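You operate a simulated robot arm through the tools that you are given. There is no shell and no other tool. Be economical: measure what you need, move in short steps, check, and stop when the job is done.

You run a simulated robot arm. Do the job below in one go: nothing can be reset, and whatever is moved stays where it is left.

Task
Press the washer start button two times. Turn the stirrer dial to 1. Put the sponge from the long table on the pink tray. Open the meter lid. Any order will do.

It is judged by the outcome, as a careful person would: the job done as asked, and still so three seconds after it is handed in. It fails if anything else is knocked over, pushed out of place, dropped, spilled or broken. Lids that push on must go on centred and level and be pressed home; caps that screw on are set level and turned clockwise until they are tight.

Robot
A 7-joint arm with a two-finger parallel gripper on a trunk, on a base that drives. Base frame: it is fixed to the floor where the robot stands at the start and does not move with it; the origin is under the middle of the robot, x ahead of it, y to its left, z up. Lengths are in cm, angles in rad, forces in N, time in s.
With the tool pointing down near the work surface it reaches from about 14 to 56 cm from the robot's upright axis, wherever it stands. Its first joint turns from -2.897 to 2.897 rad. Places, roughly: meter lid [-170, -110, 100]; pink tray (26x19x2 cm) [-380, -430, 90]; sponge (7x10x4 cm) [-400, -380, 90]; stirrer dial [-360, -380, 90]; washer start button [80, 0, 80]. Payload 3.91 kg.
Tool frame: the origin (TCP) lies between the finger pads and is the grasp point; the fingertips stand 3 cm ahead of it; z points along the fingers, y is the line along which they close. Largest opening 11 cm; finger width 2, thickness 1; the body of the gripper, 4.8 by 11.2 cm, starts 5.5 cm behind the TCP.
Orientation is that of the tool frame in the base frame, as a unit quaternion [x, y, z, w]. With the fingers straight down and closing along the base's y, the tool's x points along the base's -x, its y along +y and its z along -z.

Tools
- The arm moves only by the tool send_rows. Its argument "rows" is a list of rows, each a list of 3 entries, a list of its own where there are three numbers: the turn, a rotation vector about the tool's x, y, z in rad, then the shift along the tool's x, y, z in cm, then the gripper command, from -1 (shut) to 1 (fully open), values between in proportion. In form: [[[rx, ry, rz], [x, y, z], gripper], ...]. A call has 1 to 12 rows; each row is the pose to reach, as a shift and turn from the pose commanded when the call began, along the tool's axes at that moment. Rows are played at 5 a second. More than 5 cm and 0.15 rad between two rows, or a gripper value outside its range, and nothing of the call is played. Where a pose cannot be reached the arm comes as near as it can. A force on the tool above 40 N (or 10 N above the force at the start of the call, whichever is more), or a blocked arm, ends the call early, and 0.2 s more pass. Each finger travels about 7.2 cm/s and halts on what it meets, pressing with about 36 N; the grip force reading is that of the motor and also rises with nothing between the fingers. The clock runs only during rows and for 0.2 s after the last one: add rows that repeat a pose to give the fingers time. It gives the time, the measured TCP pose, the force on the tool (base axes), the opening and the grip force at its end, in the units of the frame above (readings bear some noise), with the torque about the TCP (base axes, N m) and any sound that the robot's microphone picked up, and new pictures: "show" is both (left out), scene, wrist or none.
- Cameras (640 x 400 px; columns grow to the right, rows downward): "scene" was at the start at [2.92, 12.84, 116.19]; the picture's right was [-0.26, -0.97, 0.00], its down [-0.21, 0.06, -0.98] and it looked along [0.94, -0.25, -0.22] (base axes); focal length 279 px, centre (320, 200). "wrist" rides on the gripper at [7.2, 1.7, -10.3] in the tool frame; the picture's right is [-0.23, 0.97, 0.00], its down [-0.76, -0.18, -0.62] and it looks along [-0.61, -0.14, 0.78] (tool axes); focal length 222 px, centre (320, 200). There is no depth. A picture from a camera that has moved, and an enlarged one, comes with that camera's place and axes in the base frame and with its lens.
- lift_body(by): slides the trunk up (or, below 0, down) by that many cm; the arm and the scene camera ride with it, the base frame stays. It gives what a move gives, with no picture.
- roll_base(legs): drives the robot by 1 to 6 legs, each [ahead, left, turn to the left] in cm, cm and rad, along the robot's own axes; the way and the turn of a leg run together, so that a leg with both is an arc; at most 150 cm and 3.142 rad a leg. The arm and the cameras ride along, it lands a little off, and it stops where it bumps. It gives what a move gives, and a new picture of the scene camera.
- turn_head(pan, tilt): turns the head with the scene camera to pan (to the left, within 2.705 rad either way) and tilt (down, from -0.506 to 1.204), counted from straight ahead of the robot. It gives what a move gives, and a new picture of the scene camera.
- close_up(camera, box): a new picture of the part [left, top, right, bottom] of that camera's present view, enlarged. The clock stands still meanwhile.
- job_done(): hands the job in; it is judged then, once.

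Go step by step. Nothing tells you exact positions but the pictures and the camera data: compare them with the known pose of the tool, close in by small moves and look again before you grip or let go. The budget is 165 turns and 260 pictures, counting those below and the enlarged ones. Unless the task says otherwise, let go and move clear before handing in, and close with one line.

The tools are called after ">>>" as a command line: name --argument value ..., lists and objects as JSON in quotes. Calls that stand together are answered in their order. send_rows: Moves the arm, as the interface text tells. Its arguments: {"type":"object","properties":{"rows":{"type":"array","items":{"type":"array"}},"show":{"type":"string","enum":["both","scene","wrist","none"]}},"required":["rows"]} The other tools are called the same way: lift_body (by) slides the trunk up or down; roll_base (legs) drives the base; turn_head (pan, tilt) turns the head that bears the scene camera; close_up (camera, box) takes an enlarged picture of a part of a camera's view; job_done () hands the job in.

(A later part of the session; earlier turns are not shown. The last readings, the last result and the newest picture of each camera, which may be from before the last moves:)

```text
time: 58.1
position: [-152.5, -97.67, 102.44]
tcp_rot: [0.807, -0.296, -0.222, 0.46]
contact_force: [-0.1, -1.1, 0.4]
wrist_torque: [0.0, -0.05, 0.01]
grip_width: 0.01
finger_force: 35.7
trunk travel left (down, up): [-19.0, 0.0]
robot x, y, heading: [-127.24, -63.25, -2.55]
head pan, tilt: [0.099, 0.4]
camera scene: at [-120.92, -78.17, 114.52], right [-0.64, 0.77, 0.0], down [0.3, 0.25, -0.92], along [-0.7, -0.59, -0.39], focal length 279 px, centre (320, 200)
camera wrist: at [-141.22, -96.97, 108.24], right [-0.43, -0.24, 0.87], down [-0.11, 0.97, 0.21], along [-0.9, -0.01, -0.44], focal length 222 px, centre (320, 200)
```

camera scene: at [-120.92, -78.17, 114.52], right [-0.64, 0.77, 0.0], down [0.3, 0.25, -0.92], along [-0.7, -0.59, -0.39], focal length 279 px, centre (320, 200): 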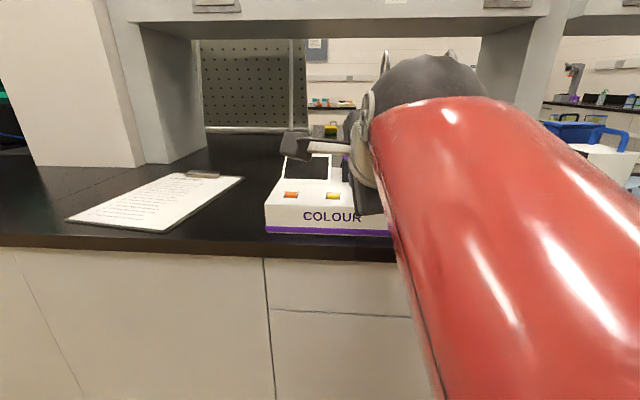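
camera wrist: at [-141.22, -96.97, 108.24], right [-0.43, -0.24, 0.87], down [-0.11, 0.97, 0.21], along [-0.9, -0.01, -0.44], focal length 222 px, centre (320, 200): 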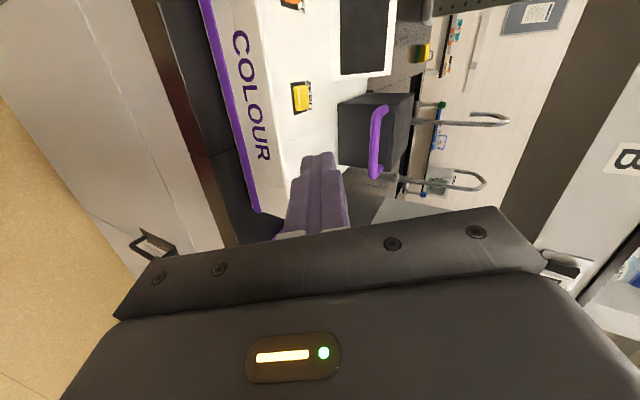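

The bar checks out at about (-164.8, -104.7, 101.5). I'll bring the tip to a spot just in front of and below the bar.

>>> send_rows --rows '[[[0, 0, 0], [-1.8, 0.6, 4], -1], [[0, 0, 0], [-3.7, 1.1, 7.9], -1]]'

>>> close_up --camera "wrist" --box '[260, 80, 460, 205]'

```text
time: 58.7
position: [-160.34, -100.31, 99.85]
tcp_rot: [0.806, -0.295, -0.224, 0.461]
contact_force: [1.0, -0.7, 0.8]
wrist_torque: [0.05, 0.0, -0.01]
grip_width: 0.0
finger_force: 35.9
trunk travel left (down, up): [-19.0, 0.0]
robot x, y, heading: [-127.16, -62.63, -2.546]
head pan, tilt: [0.099, 0.4]
camera scene: at [-120.88, -78.16, 114.52], right [-0.64, 0.77, 0.0], down [0.3, 0.25, -0.92], along [-0.7, -0.59, -0.39], focal length 279 px, centre (320, 200)
camera wrist: at [-149.0, -99.67, 105.64], right [-0.43, -0.24, 0.87], down [-0.11, 0.97, 0.21], along [-0.9, -0.01, -0.44], focal length 222 px, centre (320, 200)
```

scene: 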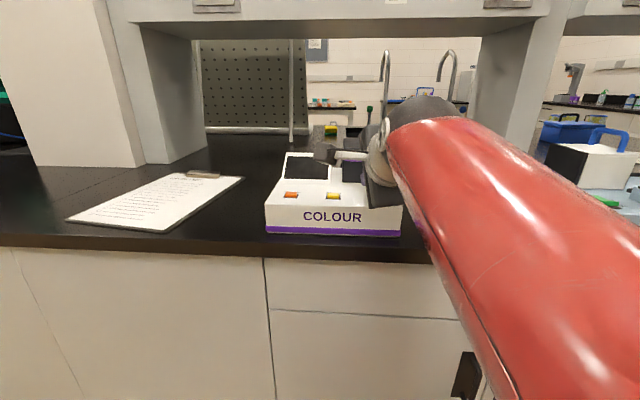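
wrist: 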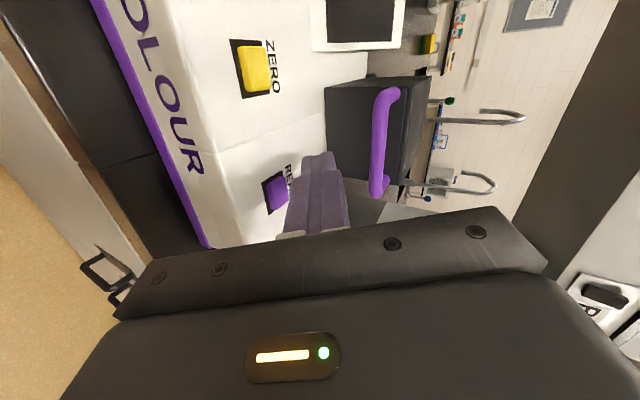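

```text
3.20 times, centred on (360, 142) of wrist
camera zoom: at [-149.0, -99.67, 105.64], right [-0.43, -0.24, 0.87], down [-0.11, 0.97, 0.21], along [-0.9, -0.01, -0.44], focal length 711 px, centre (192, 384)
```

zoom: 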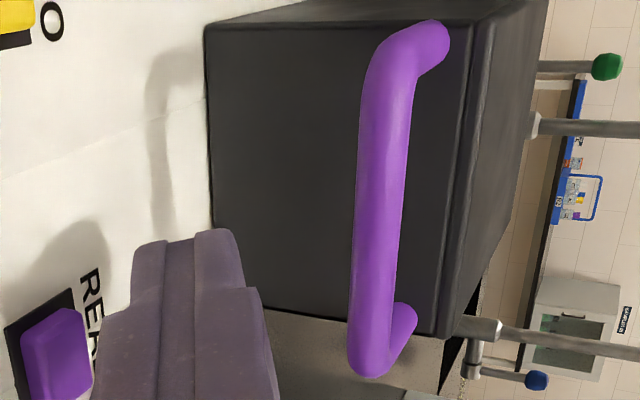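

The tip is below and 3.7 cm in front of the bar, with clearance over the buttons. I'll slide forward under the bar.

>>> send_rows --rows '[[[0, 0, 0], [0, 0.9, 1.75], -1], [[0, 0, 0], [0, 1.8, 3.4], -1], [[0, 0, 0], [0, 2.1, 3.85], -1]]' --show "wrist"

>>> close_up --camera "wrist" --box '[260, 80, 460, 205]'

```text
time: 59.5
position: [-163.66, -103.53, 100.02]
tcp_rot: [0.807, -0.296, -0.222, 0.461]
contact_force: [0.3, -0.2, 0.7]
wrist_torque: [-0.01, 0.02, -0.02]
grip_width: 0.02
finger_force: 35.9
trunk travel left (down, up): [-19.0, 0.0]
robot x, y, heading: [-127.3, -62.87, -2.538]
head pan, tilt: [0.099, 0.4]
camera wrist: at [-152.3, -102.83, 105.75], right [-0.43, -0.24, 0.87], down [-0.11, 0.97, 0.21], along [-0.9, -0.01, -0.44], focal length 222 px, centre (320, 200)
```

wrist: 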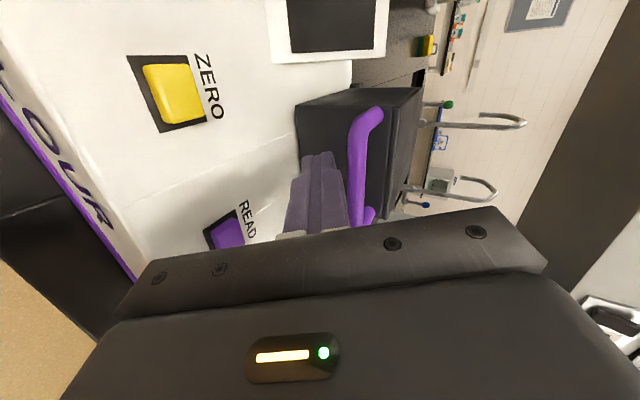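

```text
3.20 times, centred on (360, 142) of wrist
camera zoom: at [-152.3, -102.83, 105.75], right [-0.43, -0.24, 0.87], down [-0.11, 0.97, 0.21], along [-0.9, -0.01, -0.44], focal length 711 px, centre (192, 384)
```

zoom: 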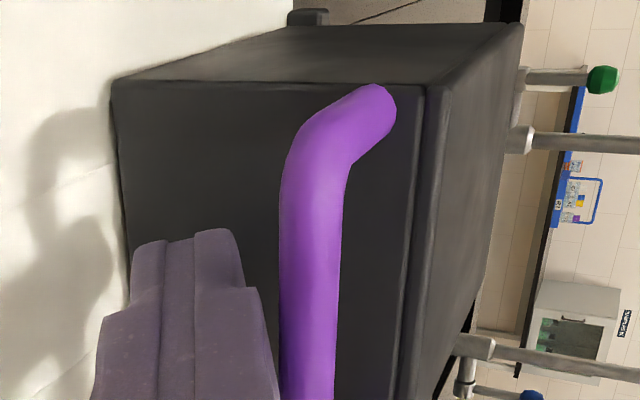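

No contact yet and the tip looks to be under the bar. I'll raise it to take up the slack.

>>> send_rows --rows '[[[0, 0, 0], [0, 0.9, 0.05], -1], [[0, 0, 0], [0, 1.75, -0.4], -1]]' --show "wrist"

>>> close_up --camera "wrist" --box '[260, 80, 460, 205]'

```text
time: 60.1
position: [-163.74, -104.13, 101.75]
tcp_rot: [0.807, -0.295, -0.223, 0.46]
contact_force: [-1.1, 0.0, -0.2]
wrist_torque: [0.05, 0.04, -0.01]
grip_width: 0.0
finger_force: 35.7
trunk travel left (down, up): [-19.0, 0.0]
robot x, y, heading: [-127.37, -62.55, -2.542]
head pan, tilt: [0.099, 0.4]
camera wrist: at [-152.45, -103.41, 107.52], right [-0.43, -0.24, 0.87], down [-0.11, 0.97, 0.21], along [-0.9, -0.01, -0.44], focal length 222 px, centre (320, 200)
```

wrist: 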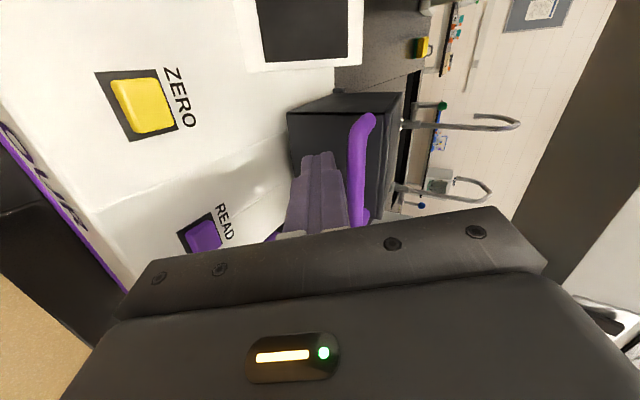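

```text
3.20 times, centred on (360, 142) of wrist
camera zoom: at [-152.45, -103.41, 107.52], right [-0.43, -0.24, 0.87], down [-0.11, 0.97, 0.21], along [-0.9, -0.01, -0.44], focal length 711 px, centre (192, 384)
```

zoom: 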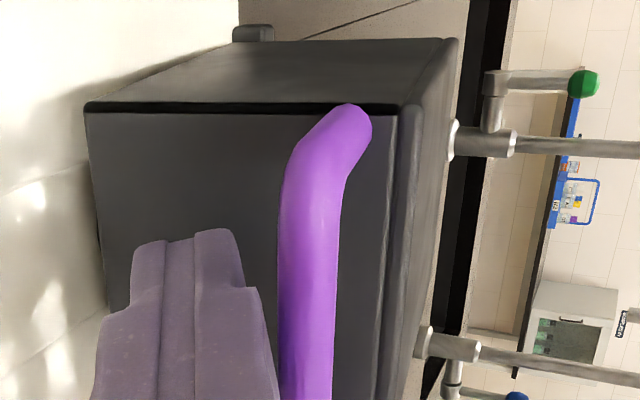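

The bar and lid moved up with the tip, so it's hooked and the lid is opening. I'll continue along the arc.

>>> send_rows --rows '[[[0, 0, 0], [0, 1.3, 0.28], -1], [[0, 0, 0], [0, 2.56, 0.65], -1], [[0, 0, 0], [0, 3.8, 1.17], -1], [[0, 0, 0], [0, 4.97, 1.96], -1], [[0, 0, 0], [0, 5.97, 2.67], -1]]' --show "both"

```text
time: 61.1
position: [-165.95, -106.57, 105.68]
tcp_rot: [0.803, -0.295, -0.23, 0.464]
contact_force: [9.0, 15.1, 13.2]
wrist_torque: [0.22, 0.1, -0.25]
grip_width: 0.0
finger_force: 35.9
trunk travel left (down, up): [-19.0, 0.0]
robot x, y, heading: [-127.44, -62.77, -2.542]
head pan, tilt: [0.099, 0.4]
stopped in row 5: the force on the tool passed its limit at 44 N (the readings are from after the stop); the commanded pose is now the measured one
camera scene: at [-120.79, -77.92, 114.55], right [-0.64, 0.77, 0.0], down [0.3, 0.25, -0.92], along [-0.71, -0.59, -0.39], focal length 279 px, centre (320, 200)
camera wrist: at [-154.5, -105.8, 111.28], right [-0.42, -0.23, 0.88], down [-0.1, 0.97, 0.2], along [-0.9, 0.0, -0.43], focal length 222 px, centre (320, 200)
```

scene: 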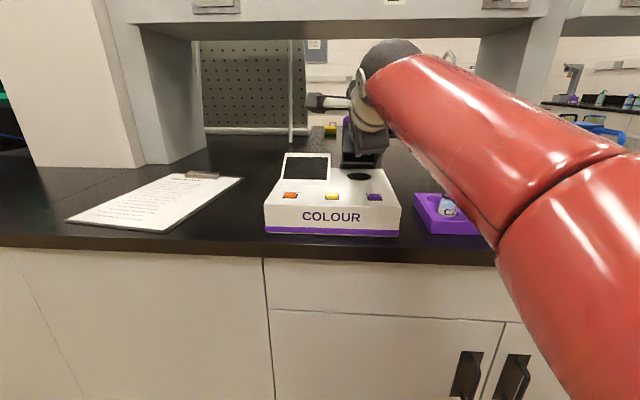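
wrist: 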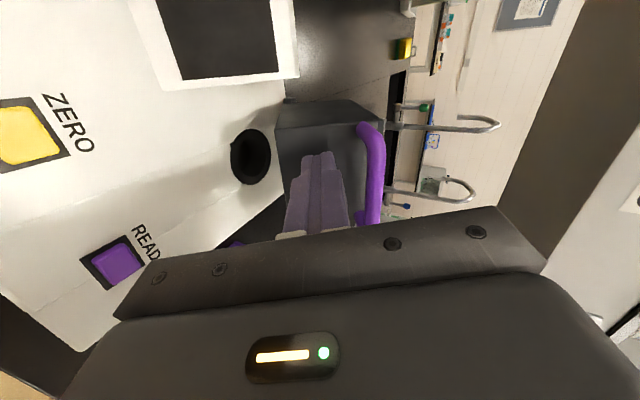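

>>> close_up --camera "wrist" --box '[220, 80, 420, 205]'

>>> close_up --camera "scene" --box '[280, 90, 440, 190]'

```text
3.20 times, centred on (320, 142) of wrist
camera zoom: at [-154.5, -105.8, 111.28], right [-0.42, -0.23, 0.88], down [-0.1, 0.97, 0.2], along [-0.9, 0.0, -0.43], focal length 711 px, centre (320, 384)
```

zoom: 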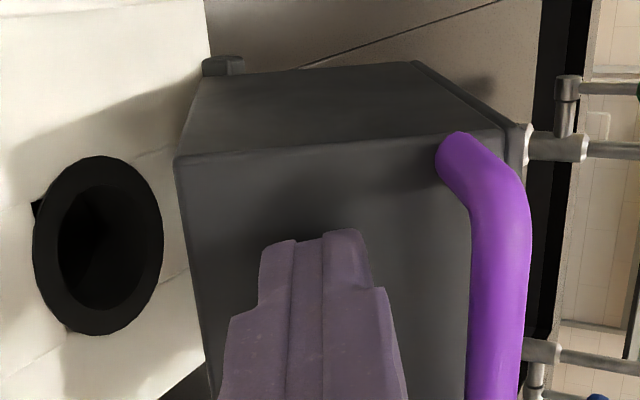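

```text
4.00 times, centred on (360, 140) of scene
camera zoom: at [-120.79, -77.92, 114.55], right [-0.64, 0.77, 0.0], down [0.3, 0.25, -0.92], along [-0.71, -0.59, -0.39], focal length 1118 px, centre (160, 440)
```

zoom: 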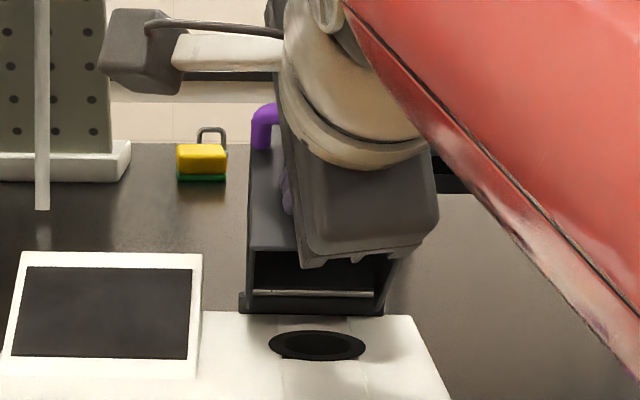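

The lid is about 45° open, but the tip is pressing on its face rather than under the bar. I'll ease off and slide up along the face to catch the bar again.

>>> send_rows --rows '[[[0, 0, 0], [0, 0, -0.5], -1], [[0, 0, 0], [0, 1, -0.4], -1], [[0, 0, 0], [0, 2, -0.1], -1], [[0, 0, 0], [0, 2.8, 0.4], -1]]' --show "both"

>>> close_up --camera "wrist" --box '[220, 80, 420, 205]'

```text
time: 62.1
position: [-167.13, -108.07, 107.59]
tcp_rot: [0.804, -0.296, -0.228, 0.463]
contact_force: [1.4, 6.0, 4.9]
wrist_torque: [0.08, 0.1, -0.1]
grip_width: 0.02
finger_force: 35.8
trunk travel left (down, up): [-19.0, 0.0]
robot x, y, heading: [-127.73, -62.81, -2.545]
head pan, tilt: [0.099, 0.4]
camera scene: at [-120.91, -78.06, 114.54], right [-0.64, 0.77, 0.0], down [0.3, 0.25, -0.92], along [-0.71, -0.59, -0.39], focal length 279 px, centre (320, 200)
camera wrist: at [-155.69, -107.37, 113.28], right [-0.42, -0.23, 0.88], down [-0.1, 0.97, 0.2], along [-0.9, 0.0, -0.43], focal length 222 px, centre (320, 200)
```

scene: 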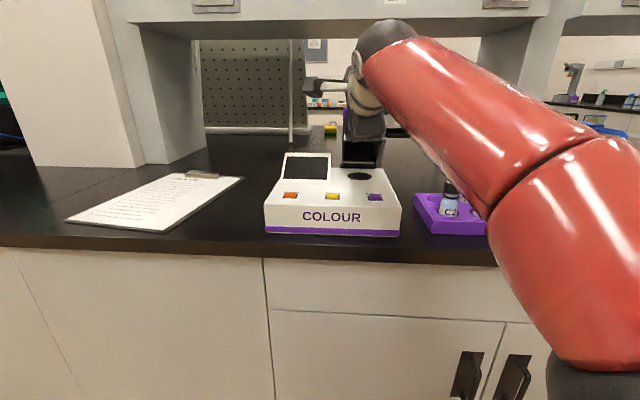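
wrist: 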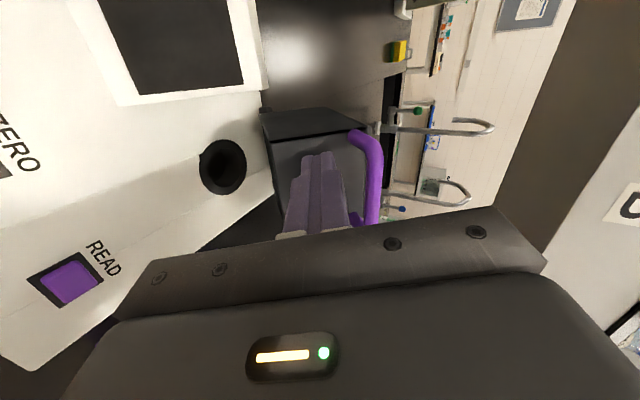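

```text
3.20 times, centred on (320, 142) of wrist
camera zoom: at [-155.69, -107.37, 113.28], right [-0.42, -0.23, 0.88], down [-0.1, 0.97, 0.2], along [-0.9, 0.0, -0.43], focal length 711 px, centre (320, 384)
```

zoom: 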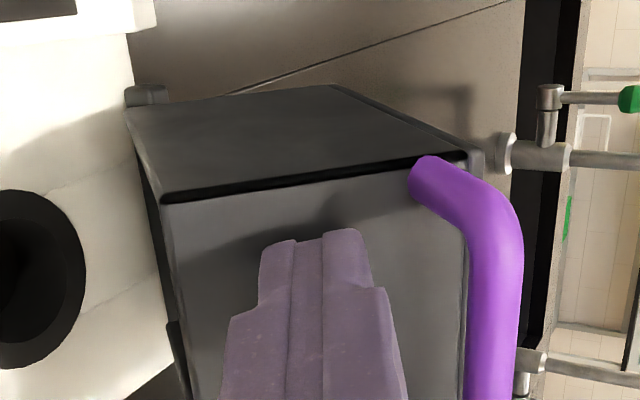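

The lid is further open now, and I'm near the top of its arc. I'll keep going, mostly forward.

>>> send_rows --rows '[[[0, 0, 0], [0, 1.0, 0.6], -1], [[0, 0, 0], [0, 1.8, 1.4], -1], [[0, 0, 0], [0, 2.4, 2.4], -1], [[0, 0, 0], [0, 2.8, 3.4], -1]]' --show "both"

>>> close_up --camera "scene" --box '[280, 90, 440, 190]'

```text
time: 63.1
position: [-170.1, -110.71, 109.6]
tcp_rot: [0.798, -0.297, -0.234, 0.469]
contact_force: [-1.3, 5.2, 10.6]
wrist_torque: [-0.1, 0.13, -0.11]
grip_width: 0.0
finger_force: 35.6
trunk travel left (down, up): [-19.0, 0.0]
robot x, y, heading: [-127.47, -62.66, -2.547]
head pan, tilt: [0.099, 0.4]
stopped in row 4: the force on the tool passed its limit at 43 N (the readings are from after the stop); the commanded pose is now the measured one
camera scene: at [-120.93, -78.0, 114.52], right [-0.64, 0.77, 0.0], down [0.3, 0.25, -0.92], along [-0.71, -0.59, -0.39], focal length 279 px, centre (320, 200)
camera wrist: at [-158.56, -110.06, 114.97], right [-0.41, -0.22, 0.89], down [-0.09, 0.98, 0.19], along [-0.91, 0.0, -0.42], focal length 222 px, centre (320, 200)
```

scene: 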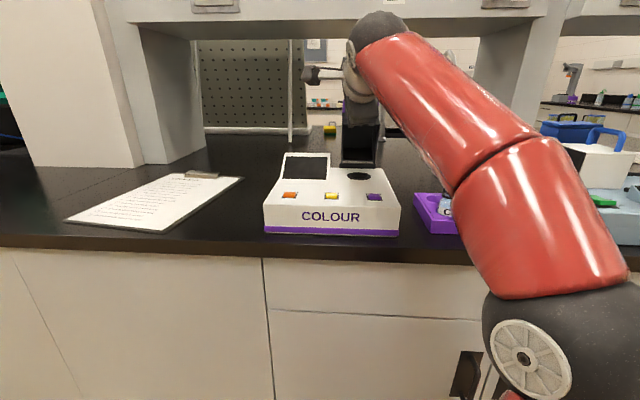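
wrist: 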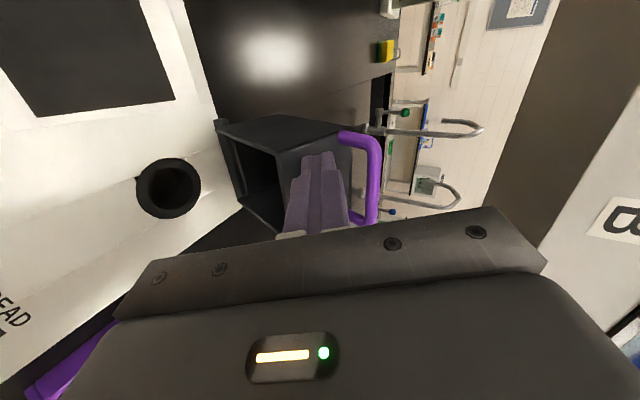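

```text
4.00 times, centred on (360, 140) of scene
camera zoom: at [-120.93, -78.0, 114.52], right [-0.64, 0.77, 0.0], down [0.3, 0.25, -0.92], along [-0.71, -0.59, -0.39], focal length 1118 px, centre (160, 440)
```

zoom: 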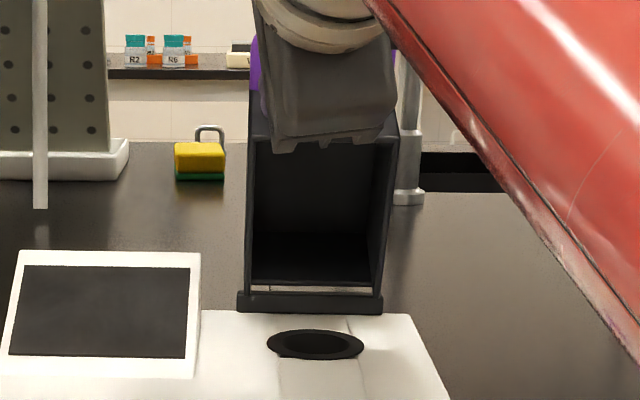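

The lid is at about 80–90° with the cavity facing me, and the meter hasn't shifted. I'll retreat straight back and up to see whether it stays open.

>>> send_rows --rows '[[[0, 0, 0], [0, 0.9, -0.5], -1], [[0, 0, 0], [0, 1, -2.5], -1], [[0, 0, 0], [0, 0, -6], -1], [[0, 0, 0], [0, 0, -9], -1], [[0, 0, 0], [0, 0, -9], -1]]' --show "both"

>>> close_up --camera "wrist" --box '[200, 40, 440, 190]'

```text
time: 64.3
position: [-164.13, -105.72, 113.35]
tcp_rot: [0.8, -0.297, -0.231, 0.467]
contact_force: [-0.5, 0.1, 0.6]
wrist_torque: [-0.01, -0.05, 0.02]
grip_width: 0.0
finger_force: 35.9
trunk travel left (down, up): [-19.0, 0.0]
robot x, y, heading: [-127.14, -62.69, -2.543]
head pan, tilt: [0.099, 0.4]
camera scene: at [-120.96, -78.12, 114.52], right [-0.64, 0.77, 0.0], down [0.3, 0.25, -0.92], along [-0.71, -0.59, -0.39], focal length 279 px, centre (320, 200)
camera wrist: at [-152.71, -105.0, 118.89], right [-0.41, -0.22, 0.88], down [-0.1, 0.98, 0.2], along [-0.9, 0.0, -0.43], focal length 222 px, centre (320, 200)
```

scene: 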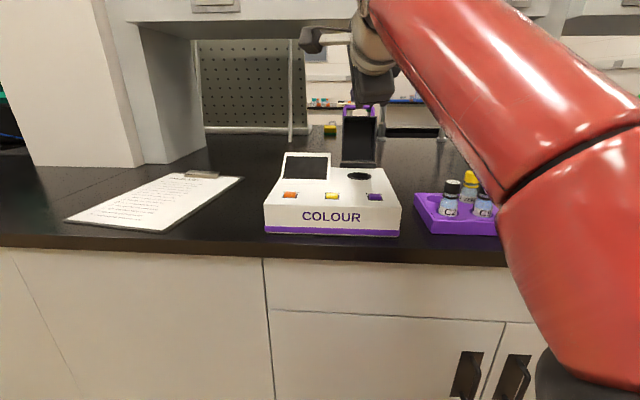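
wrist: 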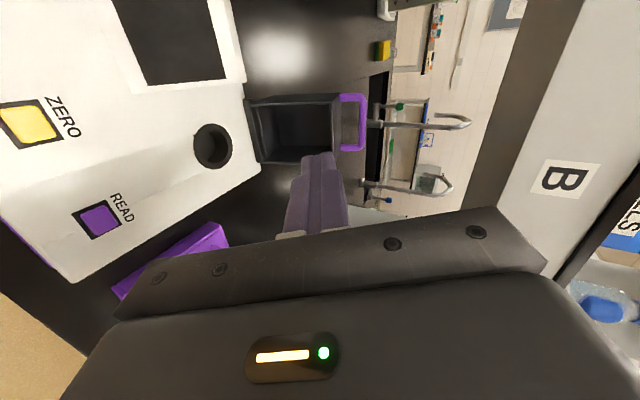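

```text
2.67 times, centred on (320, 115) of wrist
camera zoom: at [-152.71, -105.0, 118.89], right [-0.41, -0.22, 0.88], down [-0.1, 0.98, 0.2], along [-0.9, 0.0, -0.43], focal length 592 px, centre (320, 427)
```

zoom: 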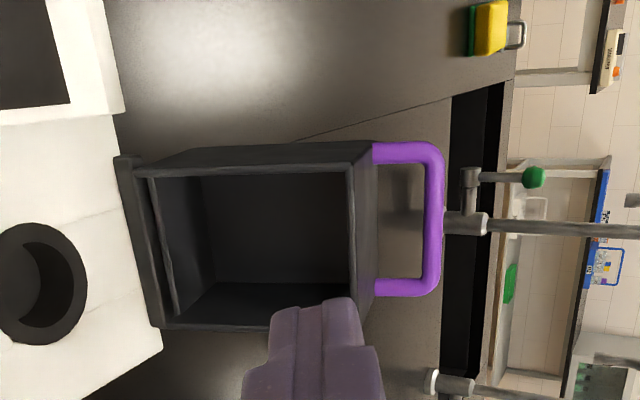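

The meter lid is fully open and staying there, and the meter is undisturbed. I'll back away and look for a route to the long table.

>>> roll_base --legs '[[-60, 0, 0]]'

>>> turn_head --pan 0.9 --tilt 0.15

>>> turn_head --pan -0.8 --tilt 0.15

```text
time: 67.7
position: [-114.52, -72.48, 113.24]
tcp_rot: [0.802, -0.29, -0.228, 0.469]
contact_force: [-1.4, 0.7, -0.4]
wrist_torque: [-0.01, 0.0, -0.04]
grip_width: 0.0
finger_force: 35.9
trunk travel left (down, up): [-19.0, 0.0]
robot x, y, heading: [-78.07, -28.44, -2.531]
head pan, tilt: [0.099, 0.4]
camera scene: at [-71.84, -44.19, 114.52], right [-0.65, 0.76, 0.0], down [0.29, 0.25, -0.92], along [-0.7, -0.6, -0.39], focal length 279 px, centre (320, 200)
```

scene: 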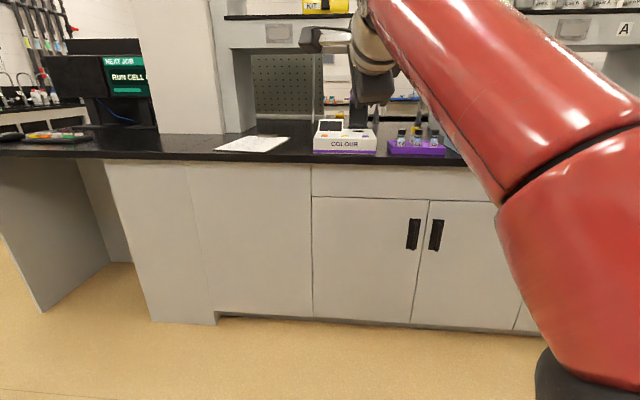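

```text
time: 68.8
position: [-114.65, -72.26, 113.32]
tcp_rot: [0.802, -0.291, -0.229, 0.469]
contact_force: [-0.3, 1.0, 0.6]
wrist_torque: [0.01, -0.01, -0.05]
grip_width: 0.0
finger_force: 35.2
trunk travel left (down, up): [-19.0, 0.0]
robot x, y, heading: [-78.73, -28.59, -2.529]
head pan, tilt: [0.901, 0.15]
camera scene: at [-65.36, -47.39, 116.85], right [-1.0, 0.06, 0.0], down [0.01, 0.15, -0.99], along [-0.06, -0.99, -0.15], focal length 279 px, centre (320, 200)
```

scene: 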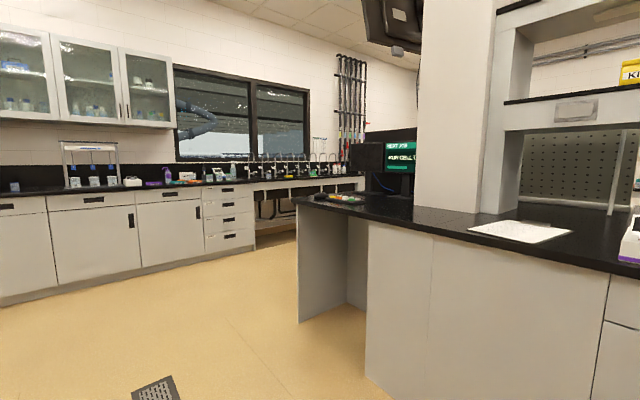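

```text
time: 70.6
position: [-114.68, -72.49, 113.31]
tcp_rot: [0.803, -0.29, -0.228, 0.468]
contact_force: [0.0, -0.1, 0.3]
wrist_torque: [-0.01, 0.0, 0.0]
grip_width: 0.0
finger_force: 36.4
trunk travel left (down, up): [-19.0, 0.0]
robot x, y, heading: [-78.55, -29.06, -2.534]
head pan, tilt: [-0.799, 0.15]
camera scene: at [-73.94, -36.42, 116.85], right [0.18, 0.98, 0.0], down [0.15, -0.03, -0.99], along [-0.97, 0.18, -0.15], focal length 279 px, centre (320, 200)
```

scene: 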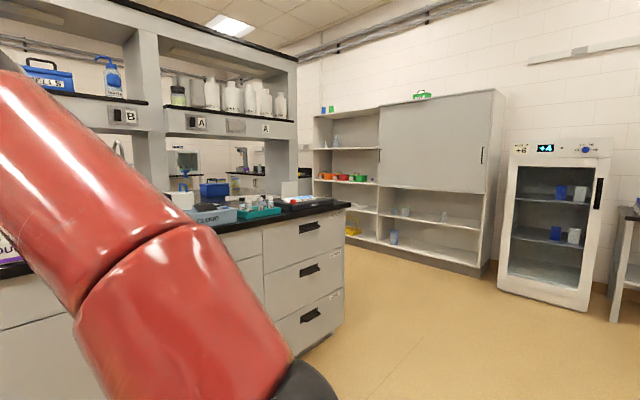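

The long table is behind the island, and there's a roughly 170 cm wide passage at the monitor end. I'll fold the arm tool-down first, then drive round that way.

>>> send_rows --rows '[[[0, 0, -0.145], [0, 0, -1], -1], [[0, 0, -0.29], [0, 0, -2], -1], [[0, 0, -0.435], [0, 0, -4], -1], [[0, 0, -0.58], [0, 0, -6], -1], [[0, 0, -0.725], [0, 0, -8], -1], [[0, 0, -0.87], [0, 0, -10], -1], [[0, 0, -1.015], [0, 0, -10], -1], [[0, 0, -1.16], [0, 0, -10], -1], [[0, 0, -1.305], [0, 0, -10], -1], [[0, 0, -1.42], [0, 0, -10], -1]]' --show "none"

>>> send_rows --rows '[[[0, 0.14, 0], [2, 0, 0], -1], [[0, 0.28, 0], [4, 0, 0], -1], [[0, 0.42, 0], [8, 0, 0], -1], [[0, 0.56, 0], [12, 0, 0], -1], [[0, 0.7, 0], [16, 0, 0], -1], [[0, 0.84, 0], [18, 0, 0], -1], [[0, 0.98, 0], [20, 0, 0], -1], [[0, 1.08, 0], [20, 0, 0], -1]]' --show "none"

>>> roll_base --legs '[[0, 0, 1.57], [130, 0, 0]]'

```text
time: 72.8
position: [-108.22, -66.26, 117.92]
tcp_rot: [0.798, 0.304, -0.479, 0.206]
contact_force: [-0.4, -0.9, -0.8]
wrist_torque: [0.03, 0.0, 0.02]
grip_width: 0.0
finger_force: 36.1
trunk travel left (down, up): [-19.0, 0.0]
robot x, y, heading: [-78.81, -28.69, -2.531]
head pan, tilt: [-0.799, 0.15]
```

```text
time: 74.6
position: [-100.69, -60.5, 99.49]
tcp_rot: [0.93, 0.366, 0.0, 0.023]
contact_force: [0.8, 0.3, 0.7]
wrist_torque: [-0.04, 0.04, 0.02]
grip_width: 0.0
finger_force: 36.3
out of reach, approached as far as the arm can: row 8
trunk travel left (down, up): [-19.0, 0.0]
robot x, y, heading: [-78.52, -28.98, -2.528]
head pan, tilt: [-0.799, 0.15]
```

```text
time: 84.9
position: [25.77, -160.71, 99.4]
tcp_rot: [0.408, 0.913, 0.014, 0.017]
contact_force: [-0.4, 0.2, -0.1]
wrist_torque: [0.03, 0.03, 0.02]
grip_width: 0.02
finger_force: 36.1
trunk travel left (down, up): [-19.0, 0.0]
robot x, y, heading: [-5.69, -137.69, -0.979]
head pan, tilt: [-0.799, 0.15]
camera scene: at [1.93, -133.41, 116.85], right [-0.98, 0.2, 0.0], down [0.03, 0.15, -0.99], along [-0.2, -0.97, -0.15], focal length 279 px, centre (320, 200)
```

scene: 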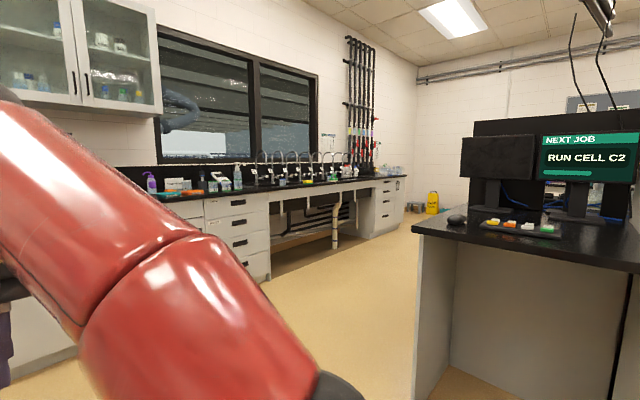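

The passage is clear. I'll drive on past the island's end and turn down it.

>>> roll_base --legs '[[122, 0, 0], [0, 0, -1.55], [150, 0, 0]]'

>>> turn_head --pan 0.2 --tilt 0.2

>>> turn_head --pan -0.9 --tilt 0.2

```text
time: 102.0
position: [-74.8, -358.05, 99.37]
tcp_rot: [0.924, 0.382, -0.001, 0.023]
contact_force: [0.3, 0.1, 0.6]
wrist_torque: [-0.01, 0.04, -0.02]
grip_width: 0.02
finger_force: 36.3
trunk travel left (down, up): [-19.0, 0.0]
robot x, y, heading: [-53.85, -325.51, -2.498]
head pan, tilt: [-0.799, 0.15]
camera scene: at [-48.72, -332.98, 116.85], right [0.15, 0.99, 0.0], down [0.15, -0.02, -0.99], along [-0.98, 0.15, -0.15], focal length 279 px, centre (320, 200)
```

scene: 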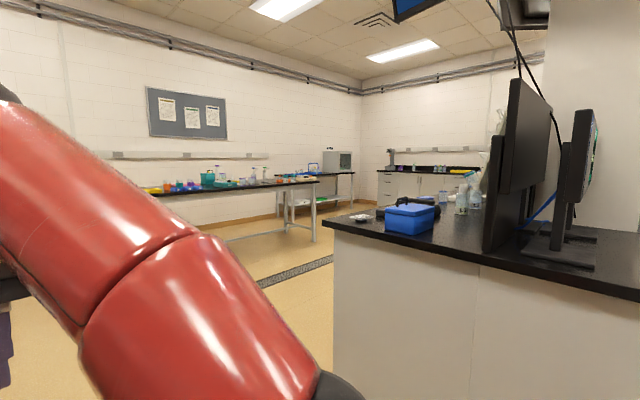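

```text
time: 103.3
position: [-74.8, -358.11, 99.57]
tcp_rot: [0.924, 0.381, -0.002, 0.022]
contact_force: [0.0, -1.3, 0.0]
wrist_torque: [0.0, -0.02, 0.01]
grip_width: 0.03
finger_force: 36.1
trunk travel left (down, up): [-19.0, 0.0]
robot x, y, heading: [-53.85, -325.33, -2.495]
head pan, tilt: [0.201, 0.201]
camera scene: at [-45.74, -341.37, 116.38], right [-0.75, 0.66, 0.0], down [0.13, 0.15, -0.98], along [-0.65, -0.73, -0.2], focal length 279 px, centre (320, 200)
```

scene: 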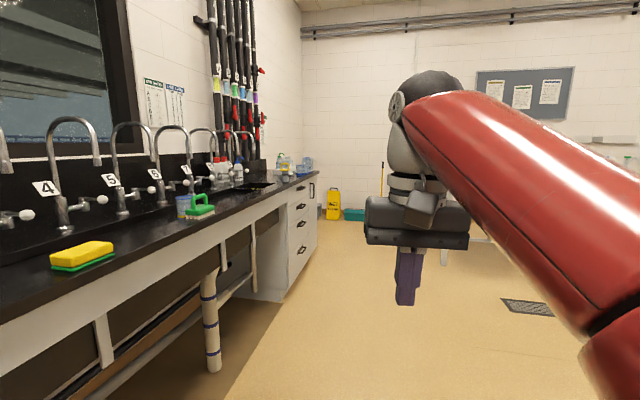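

```text
time: 104.6
position: [-74.82, -357.97, 99.56]
tcp_rot: [0.924, 0.381, -0.002, 0.022]
contact_force: [0.0, -0.3, -0.5]
wrist_torque: [-0.02, 0.0, 0.03]
grip_width: 0.0
finger_force: 36.1
trunk travel left (down, up): [-19.0, 0.0]
robot x, y, heading: [-53.45, -325.24, -2.497]
head pan, tilt: [-0.901, 0.201]
camera scene: at [-48.58, -332.05, 116.38], right [0.25, 0.97, 0.0], down [0.19, -0.05, -0.98], along [-0.95, 0.25, -0.2], focal length 279 px, centre (320, 200)
```

scene: 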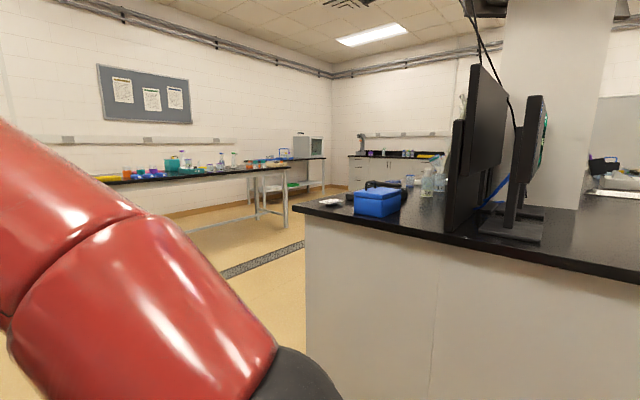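

The long table is against the far wall, its near edge about 275 cm ahead. I'll drive forward and then strafe right toward the middle of it.

>>> roll_base --legs '[[0, 0, -0.035], [150, 0, 0], [20, -100, 0]]'

>>> turn_head --pan -0.1 --tilt 0.3

```text
time: 117.2
position: [-271.15, -367.98, 99.57]
tcp_rot: [0.934, 0.357, -0.002, 0.022]
contact_force: [0.0, 0.5, -0.1]
wrist_torque: [0.01, -0.02, -0.02]
grip_width: 0.02
finger_force: 36.1
trunk travel left (down, up): [-19.0, 0.0]
robot x, y, heading: [-247.99, -336.87, -2.551]
head pan, tilt: [-0.901, 0.201]
camera scene: at [-243.5, -343.46, 116.38], right [0.3, 0.95, 0.0], down [0.19, -0.06, -0.98], along [-0.93, 0.3, -0.2], focal length 279 px, centre (320, 200)
```

scene: 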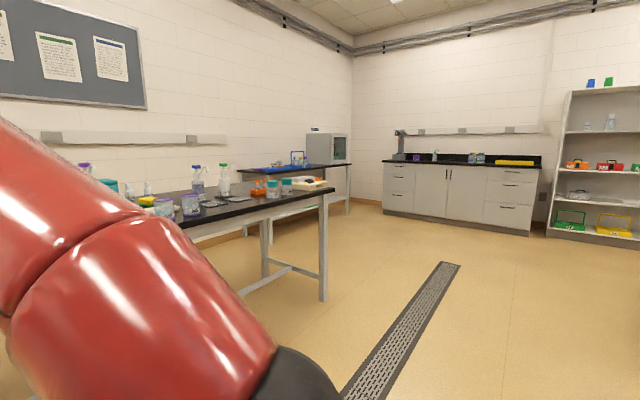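

```text
time: 118.3
position: [-271.03, -368.08, 99.54]
tcp_rot: [0.934, 0.357, -0.002, 0.022]
contact_force: [0.5, -0.5, 0.3]
wrist_torque: [0.04, -0.03, 0.03]
grip_width: 0.0
finger_force: 36.2
trunk travel left (down, up): [-19.0, 0.0]
robot x, y, heading: [-248.07, -336.93, -2.547]
head pan, tilt: [-0.099, 0.3]
camera scene: at [-242.84, -350.7, 115.45], right [-0.47, 0.88, 0.0], down [0.26, 0.14, -0.96], along [-0.84, -0.45, -0.3], focal length 279 px, centre (320, 200)
```

scene: 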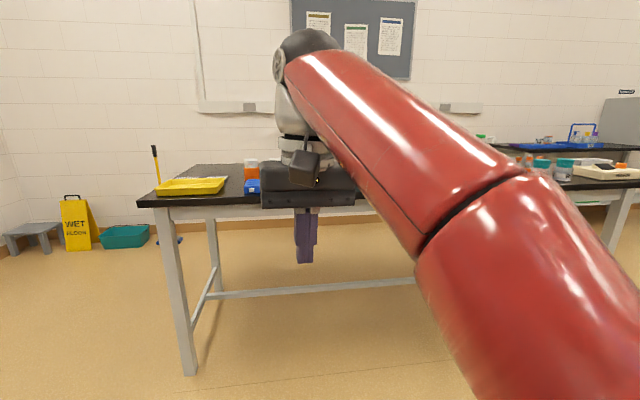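

The arm hides the middle of the table. I'll swing it to my right for a clear view.

>>> send_rows --rows '[[[0, 0, 0], [1, -4.5, 0], -1], [[0, 0, 0], [2, -9, 0], -1], [[0, 0, 0], [4, -13, 0], -1], [[0, 0, 0], [6, -17, 0], -1], [[0, 0, 0], [8, -21, 0], -1], [[0, 0, 0], [10, -25, 0], -1], [[0, 0, 0], [12, -29, 0], -1], [[0, 0, 0], [14, -33, 0], -1], [[0, 0, 0], [16, -37, 0], -1], [[0, 0, 0], [18, -41, 0], -1]]' --show "scene"

```text
time: 120.5
position: [-285.08, -325.62, 97.17]
tcp_rot: [0.934, 0.358, -0.003, 0.023]
contact_force: [-0.1, 0.5, 0.3]
wrist_torque: [-0.04, 0.02, -0.01]
grip_width: 0.03
finger_force: 36.2
trunk travel left (down, up): [-19.0, 0.0]
robot x, y, heading: [-248.2, -336.77, -2.551]
head pan, tilt: [-0.099, 0.3]
camera scene: at [-242.81, -350.72, 115.45], right [-0.47, 0.88, 0.0], down [0.26, 0.14, -0.96], along [-0.84, -0.45, -0.3], focal length 279 px, centre (320, 200)
```

scene: 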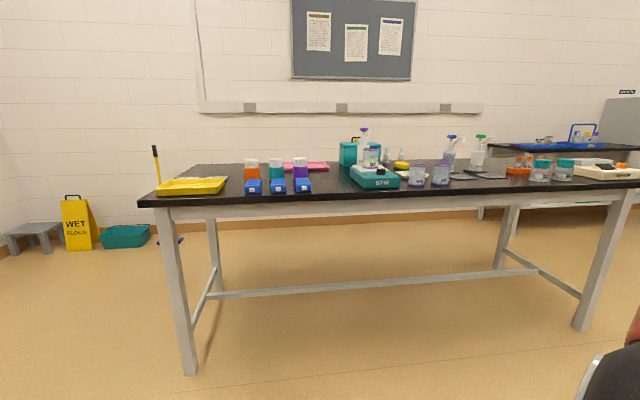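

>>> close_up --camera "scene" --box '[320, 110, 480, 210]'

>>> close_up --camera "scene" --box '[210, 110, 370, 210]'

```text
4.00 times, centred on (400, 160) of scene
camera zoom: at [-242.81, -350.72, 115.45], right [-0.47, 0.88, 0.0], down [0.26, 0.14, -0.96], along [-0.84, -0.45, -0.3], focal length 1118 px, centre (0, 360)
```

zoom: 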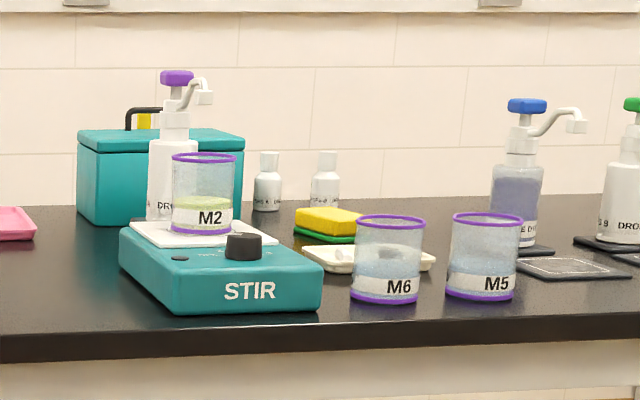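

```text
4.00 times, centred on (290, 160) of scene
camera zoom: at [-242.81, -350.72, 115.45], right [-0.47, 0.88, 0.0], down [0.26, 0.14, -0.96], along [-0.84, -0.45, -0.3], focal length 1118 px, centre (440, 360)
```

zoom: 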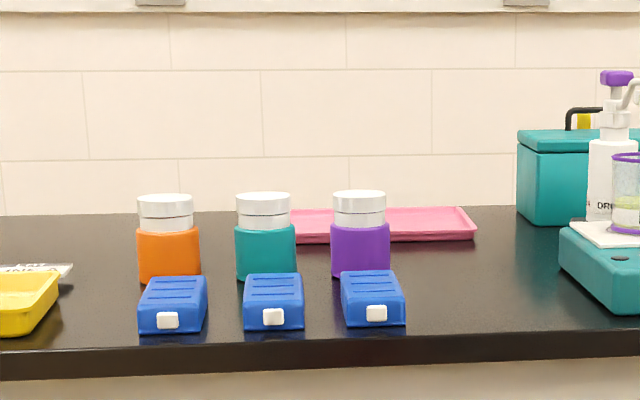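

I see the STIR unit with a dark knob, a sponge behind it with a dish in front, and the pink tray behind three jars. I'll drive up to the stirrer.

>>> roll_base --legs '[[50, -12, 0]]'

>>> turn_head --pan 0.0 --tilt 0.5

>>> close_up --camera "scene" --box '[240, 80, 480, 230]'

```text
time: 123.6
position: [-334.2, -343.41, 97.12]
tcp_rot: [0.937, 0.349, -0.003, 0.023]
contact_force: [-0.5, 0.3, -0.2]
wrist_torque: [-0.01, 0.01, -0.01]
grip_width: 0.0
finger_force: 35.6
trunk travel left (down, up): [-19.0, 0.0]
robot x, y, heading: [-297.64, -355.18, -2.566]
head pan, tilt: [-0.099, 0.3]
camera scene: at [-292.44, -369.07, 115.45], right [-0.46, 0.89, 0.0], down [0.26, 0.14, -0.96], along [-0.85, -0.44, -0.3], focal length 279 px, centre (320, 200)
```

scene: 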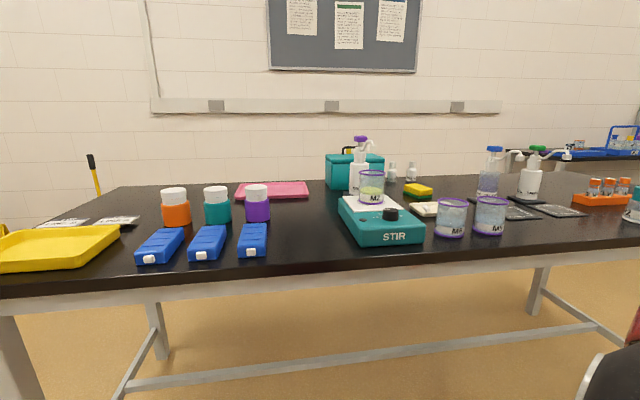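

```text
time: 124.3
position: [-334.15, -343.4, 97.03]
tcp_rot: [0.937, 0.348, -0.002, 0.023]
contact_force: [-0.6, 0.0, -1.1]
wrist_torque: [-0.02, 0.04, 0.01]
grip_width: 0.0
finger_force: 35.9
trunk travel left (down, up): [-19.0, 0.0]
robot x, y, heading: [-297.3, -354.87, -2.565]
head pan, tilt: [0.0, 0.499]
camera scene: at [-291.77, -369.75, 113.62], right [-0.54, 0.84, 0.0], down [0.4, 0.26, -0.88], along [-0.74, -0.48, -0.48], focal length 279 px, centre (320, 200)
```

scene: 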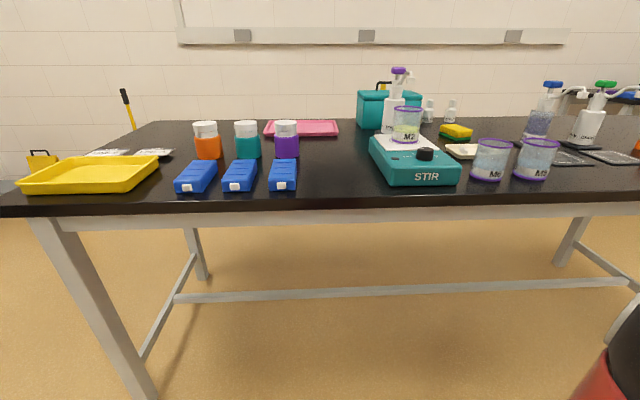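

```text
2.67 times, centred on (360, 155) of scene
camera zoom: at [-291.77, -369.75, 113.62], right [-0.54, 0.84, 0.0], down [0.4, 0.26, -0.88], along [-0.74, -0.48, -0.48], focal length 745 px, centre (213, 320)
```

zoom: 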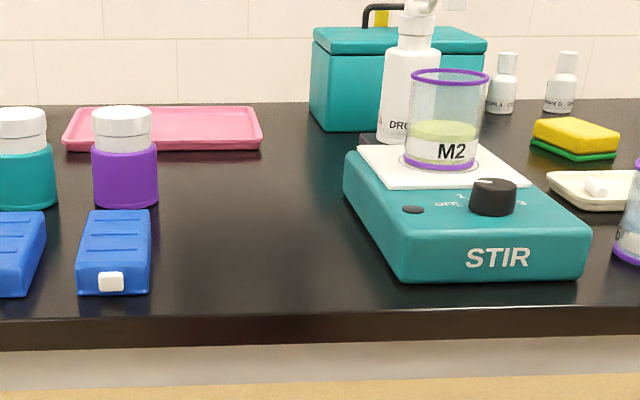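

The dial triangulates to (-358.6, -383.4, 91.4) and the sponge to about (-401, -383, 87). To see how close the base can get, I'll look down at its footprint.

>>> turn_head --pan 0.0 --tilt 1.2

```text
time: 125.4
position: [-334.17, -343.27, 97.13]
tcp_rot: [0.937, 0.349, -0.001, 0.022]
contact_force: [0.1, 0.0, -0.1]
wrist_torque: [-0.01, -0.01, 0.02]
grip_width: 0.01
finger_force: 36.3
trunk travel left (down, up): [-19.0, 0.0]
robot x, y, heading: [-297.25, -355.3, -2.568]
head pan, tilt: [0.0, 1.201]
camera scene: at [-288.83, -367.84, 108.25], right [-0.54, 0.84, 0.0], down [0.78, 0.51, -0.36], along [-0.3, -0.2, -0.93], focal length 279 px, centre (320, 200)
```

scene: 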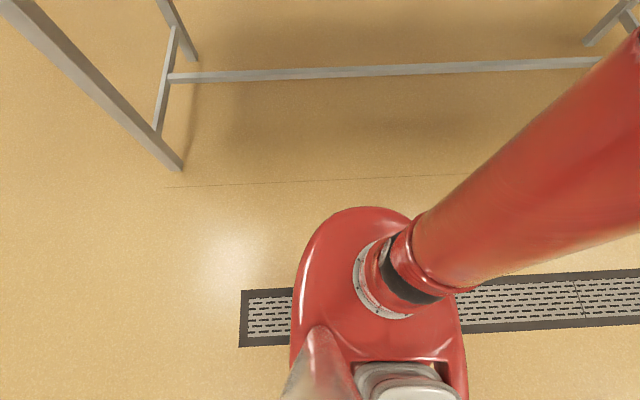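

The trunk sticks out only about 15 cm and the base fits under the table, so I can get close. I'll bring the arm back in front, drive forward, and inspect the dial.

>>> send_rows --rows '[[[0, 0, 0], [-2.5, 3.7, -0.5], -1], [[0, 0, 0], [-5, 7.4, -1], -1], [[0, 0, 0], [-7.5, 11, -1.5], -1], [[0, 0, 0], [-10, 14.7, -2], -1], [[0, 0, 0], [-12.6, 18.4, -2], -1]]' --show "none"

>>> roll_base --legs '[[20, 0, 0]]'

>>> turn_head --pan -0.35 --tilt 0.6

>>> send_rows --rows '[[[0, 0, 0], [0, 0, 0], 0.2], [[0, 0, 0], [0, 0, 0], 0.2]]' --show "wrist"

```text
time: 126.6
position: [-331.52, -365.35, 98.72]
tcp_rot: [0.937, 0.349, -0.003, 0.022]
contact_force: [-0.5, 0.1, 0.3]
wrist_torque: [-0.02, 0.01, 0.01]
grip_width: 0.01
finger_force: 35.9
out of reach, approached as far as the arm can: row 2, 3, 4, 5
trunk travel left (down, up): [-19.0, 0.0]
robot x, y, heading: [-297.39, -355.11, -2.564]
head pan, tilt: [0.0, 1.201]
```

```text
time: 128.2
position: [-348.23, -376.29, 98.82]
tcp_rot: [0.937, 0.349, -0.004, 0.023]
contact_force: [-0.2, 0.0, 0.4]
wrist_torque: [0.04, 0.03, -0.01]
grip_width: 0.0
finger_force: 36.3
trunk travel left (down, up): [-19.0, 0.0]
robot x, y, heading: [-314.25, -366.38, -2.569]
head pan, tilt: [0.0, 1.201]
camera scene: at [-305.59, -378.73, 108.24], right [-0.55, 0.84, 0.0], down [0.78, 0.51, -0.36], along [-0.3, -0.2, -0.93], focal length 279 px, centre (320, 200)
```

scene: 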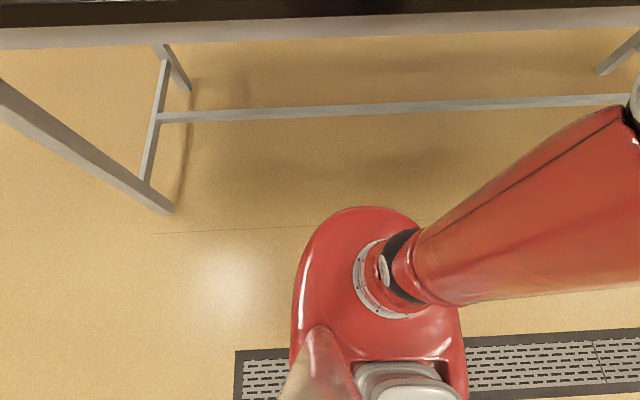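

```text
time: 129.2
position: [-348.37, -376.25, 98.85]
tcp_rot: [0.937, 0.349, -0.004, 0.023]
contact_force: [-0.6, 0.4, 0.1]
wrist_torque: [0.01, -0.01, 0.0]
grip_width: 0.01
finger_force: 35.8
trunk travel left (down, up): [-19.0, 0.0]
robot x, y, heading: [-314.79, -366.27, -2.567]
head pan, tilt: [-0.351, 0.6]
camera scene: at [-309.52, -377.67, 112.69], right [-0.22, 0.97, 0.0], down [0.55, 0.13, -0.82], along [-0.8, -0.18, -0.57], focal length 279 px, centre (320, 200)
```

scene: 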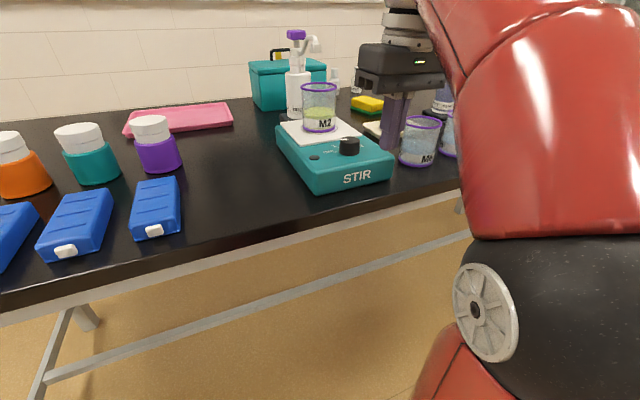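

```text
time: 129.8
position: [-348.38, -376.29, 98.88]
tcp_rot: [0.937, 0.348, -0.005, 0.022]
contact_force: [0.4, -0.5, -0.3]
wrist_torque: [0.01, 0.01, 0.0]
grip_width: 6.6
finger_force: 0.0
trunk travel left (down, up): [-19.0, 0.0]
robot x, y, heading: [-314.36, -365.8, -2.568]
head pan, tilt: [-0.351, 0.6]
camera wrist: at [-341.86, -372.3, 109.1], right [0.47, -0.88, 0.04], down [-0.7, -0.34, 0.63], along [-0.54, -0.32, -0.77], focal length 222 px, centre (320, 200)
```

wrist: 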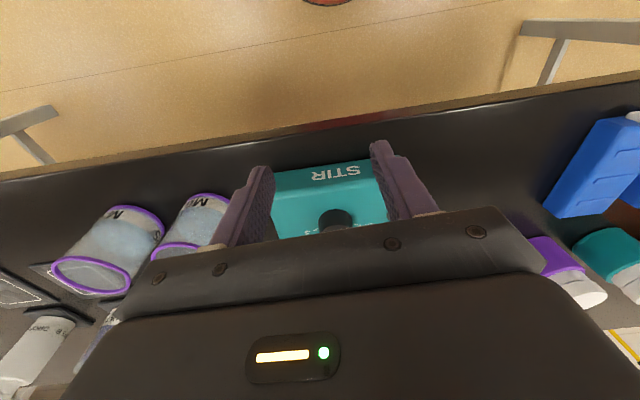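

>>> close_up --camera "scene" --box '[270, 100, 430, 200]'

>>> close_up --camera "scene" --box '[310, 125, 374, 165]'

```text
4.00 times, centred on (350, 150) of scene
camera zoom: at [-309.52, -377.67, 112.7], right [-0.22, 0.97, 0.0], down [0.55, 0.13, -0.83], along [-0.8, -0.18, -0.56], focal length 1118 px, centre (200, 400)
```

zoom: 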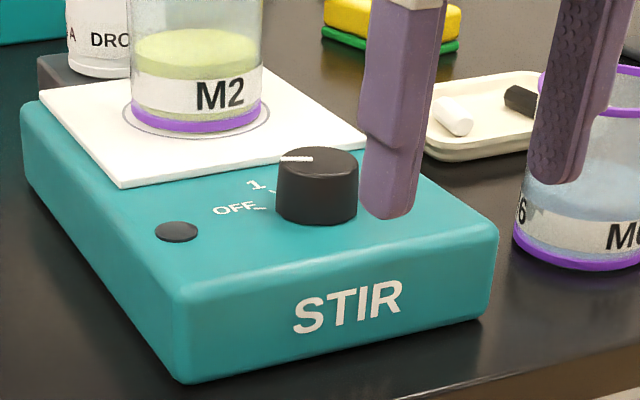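

```text
10.00 times, centred on (342, 145) of scene
camera zoom: at [-309.52, -377.67, 112.7], right [-0.22, 0.97, 0.0], down [0.55, 0.13, -0.83], along [-0.8, -0.18, -0.56], focal length 2794 px, centre (100, 750)
```

zoom: 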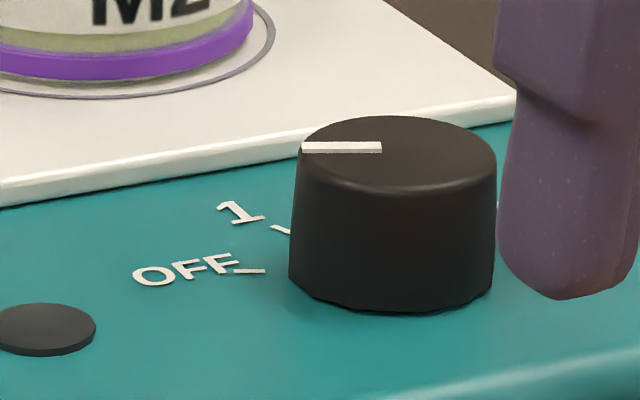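

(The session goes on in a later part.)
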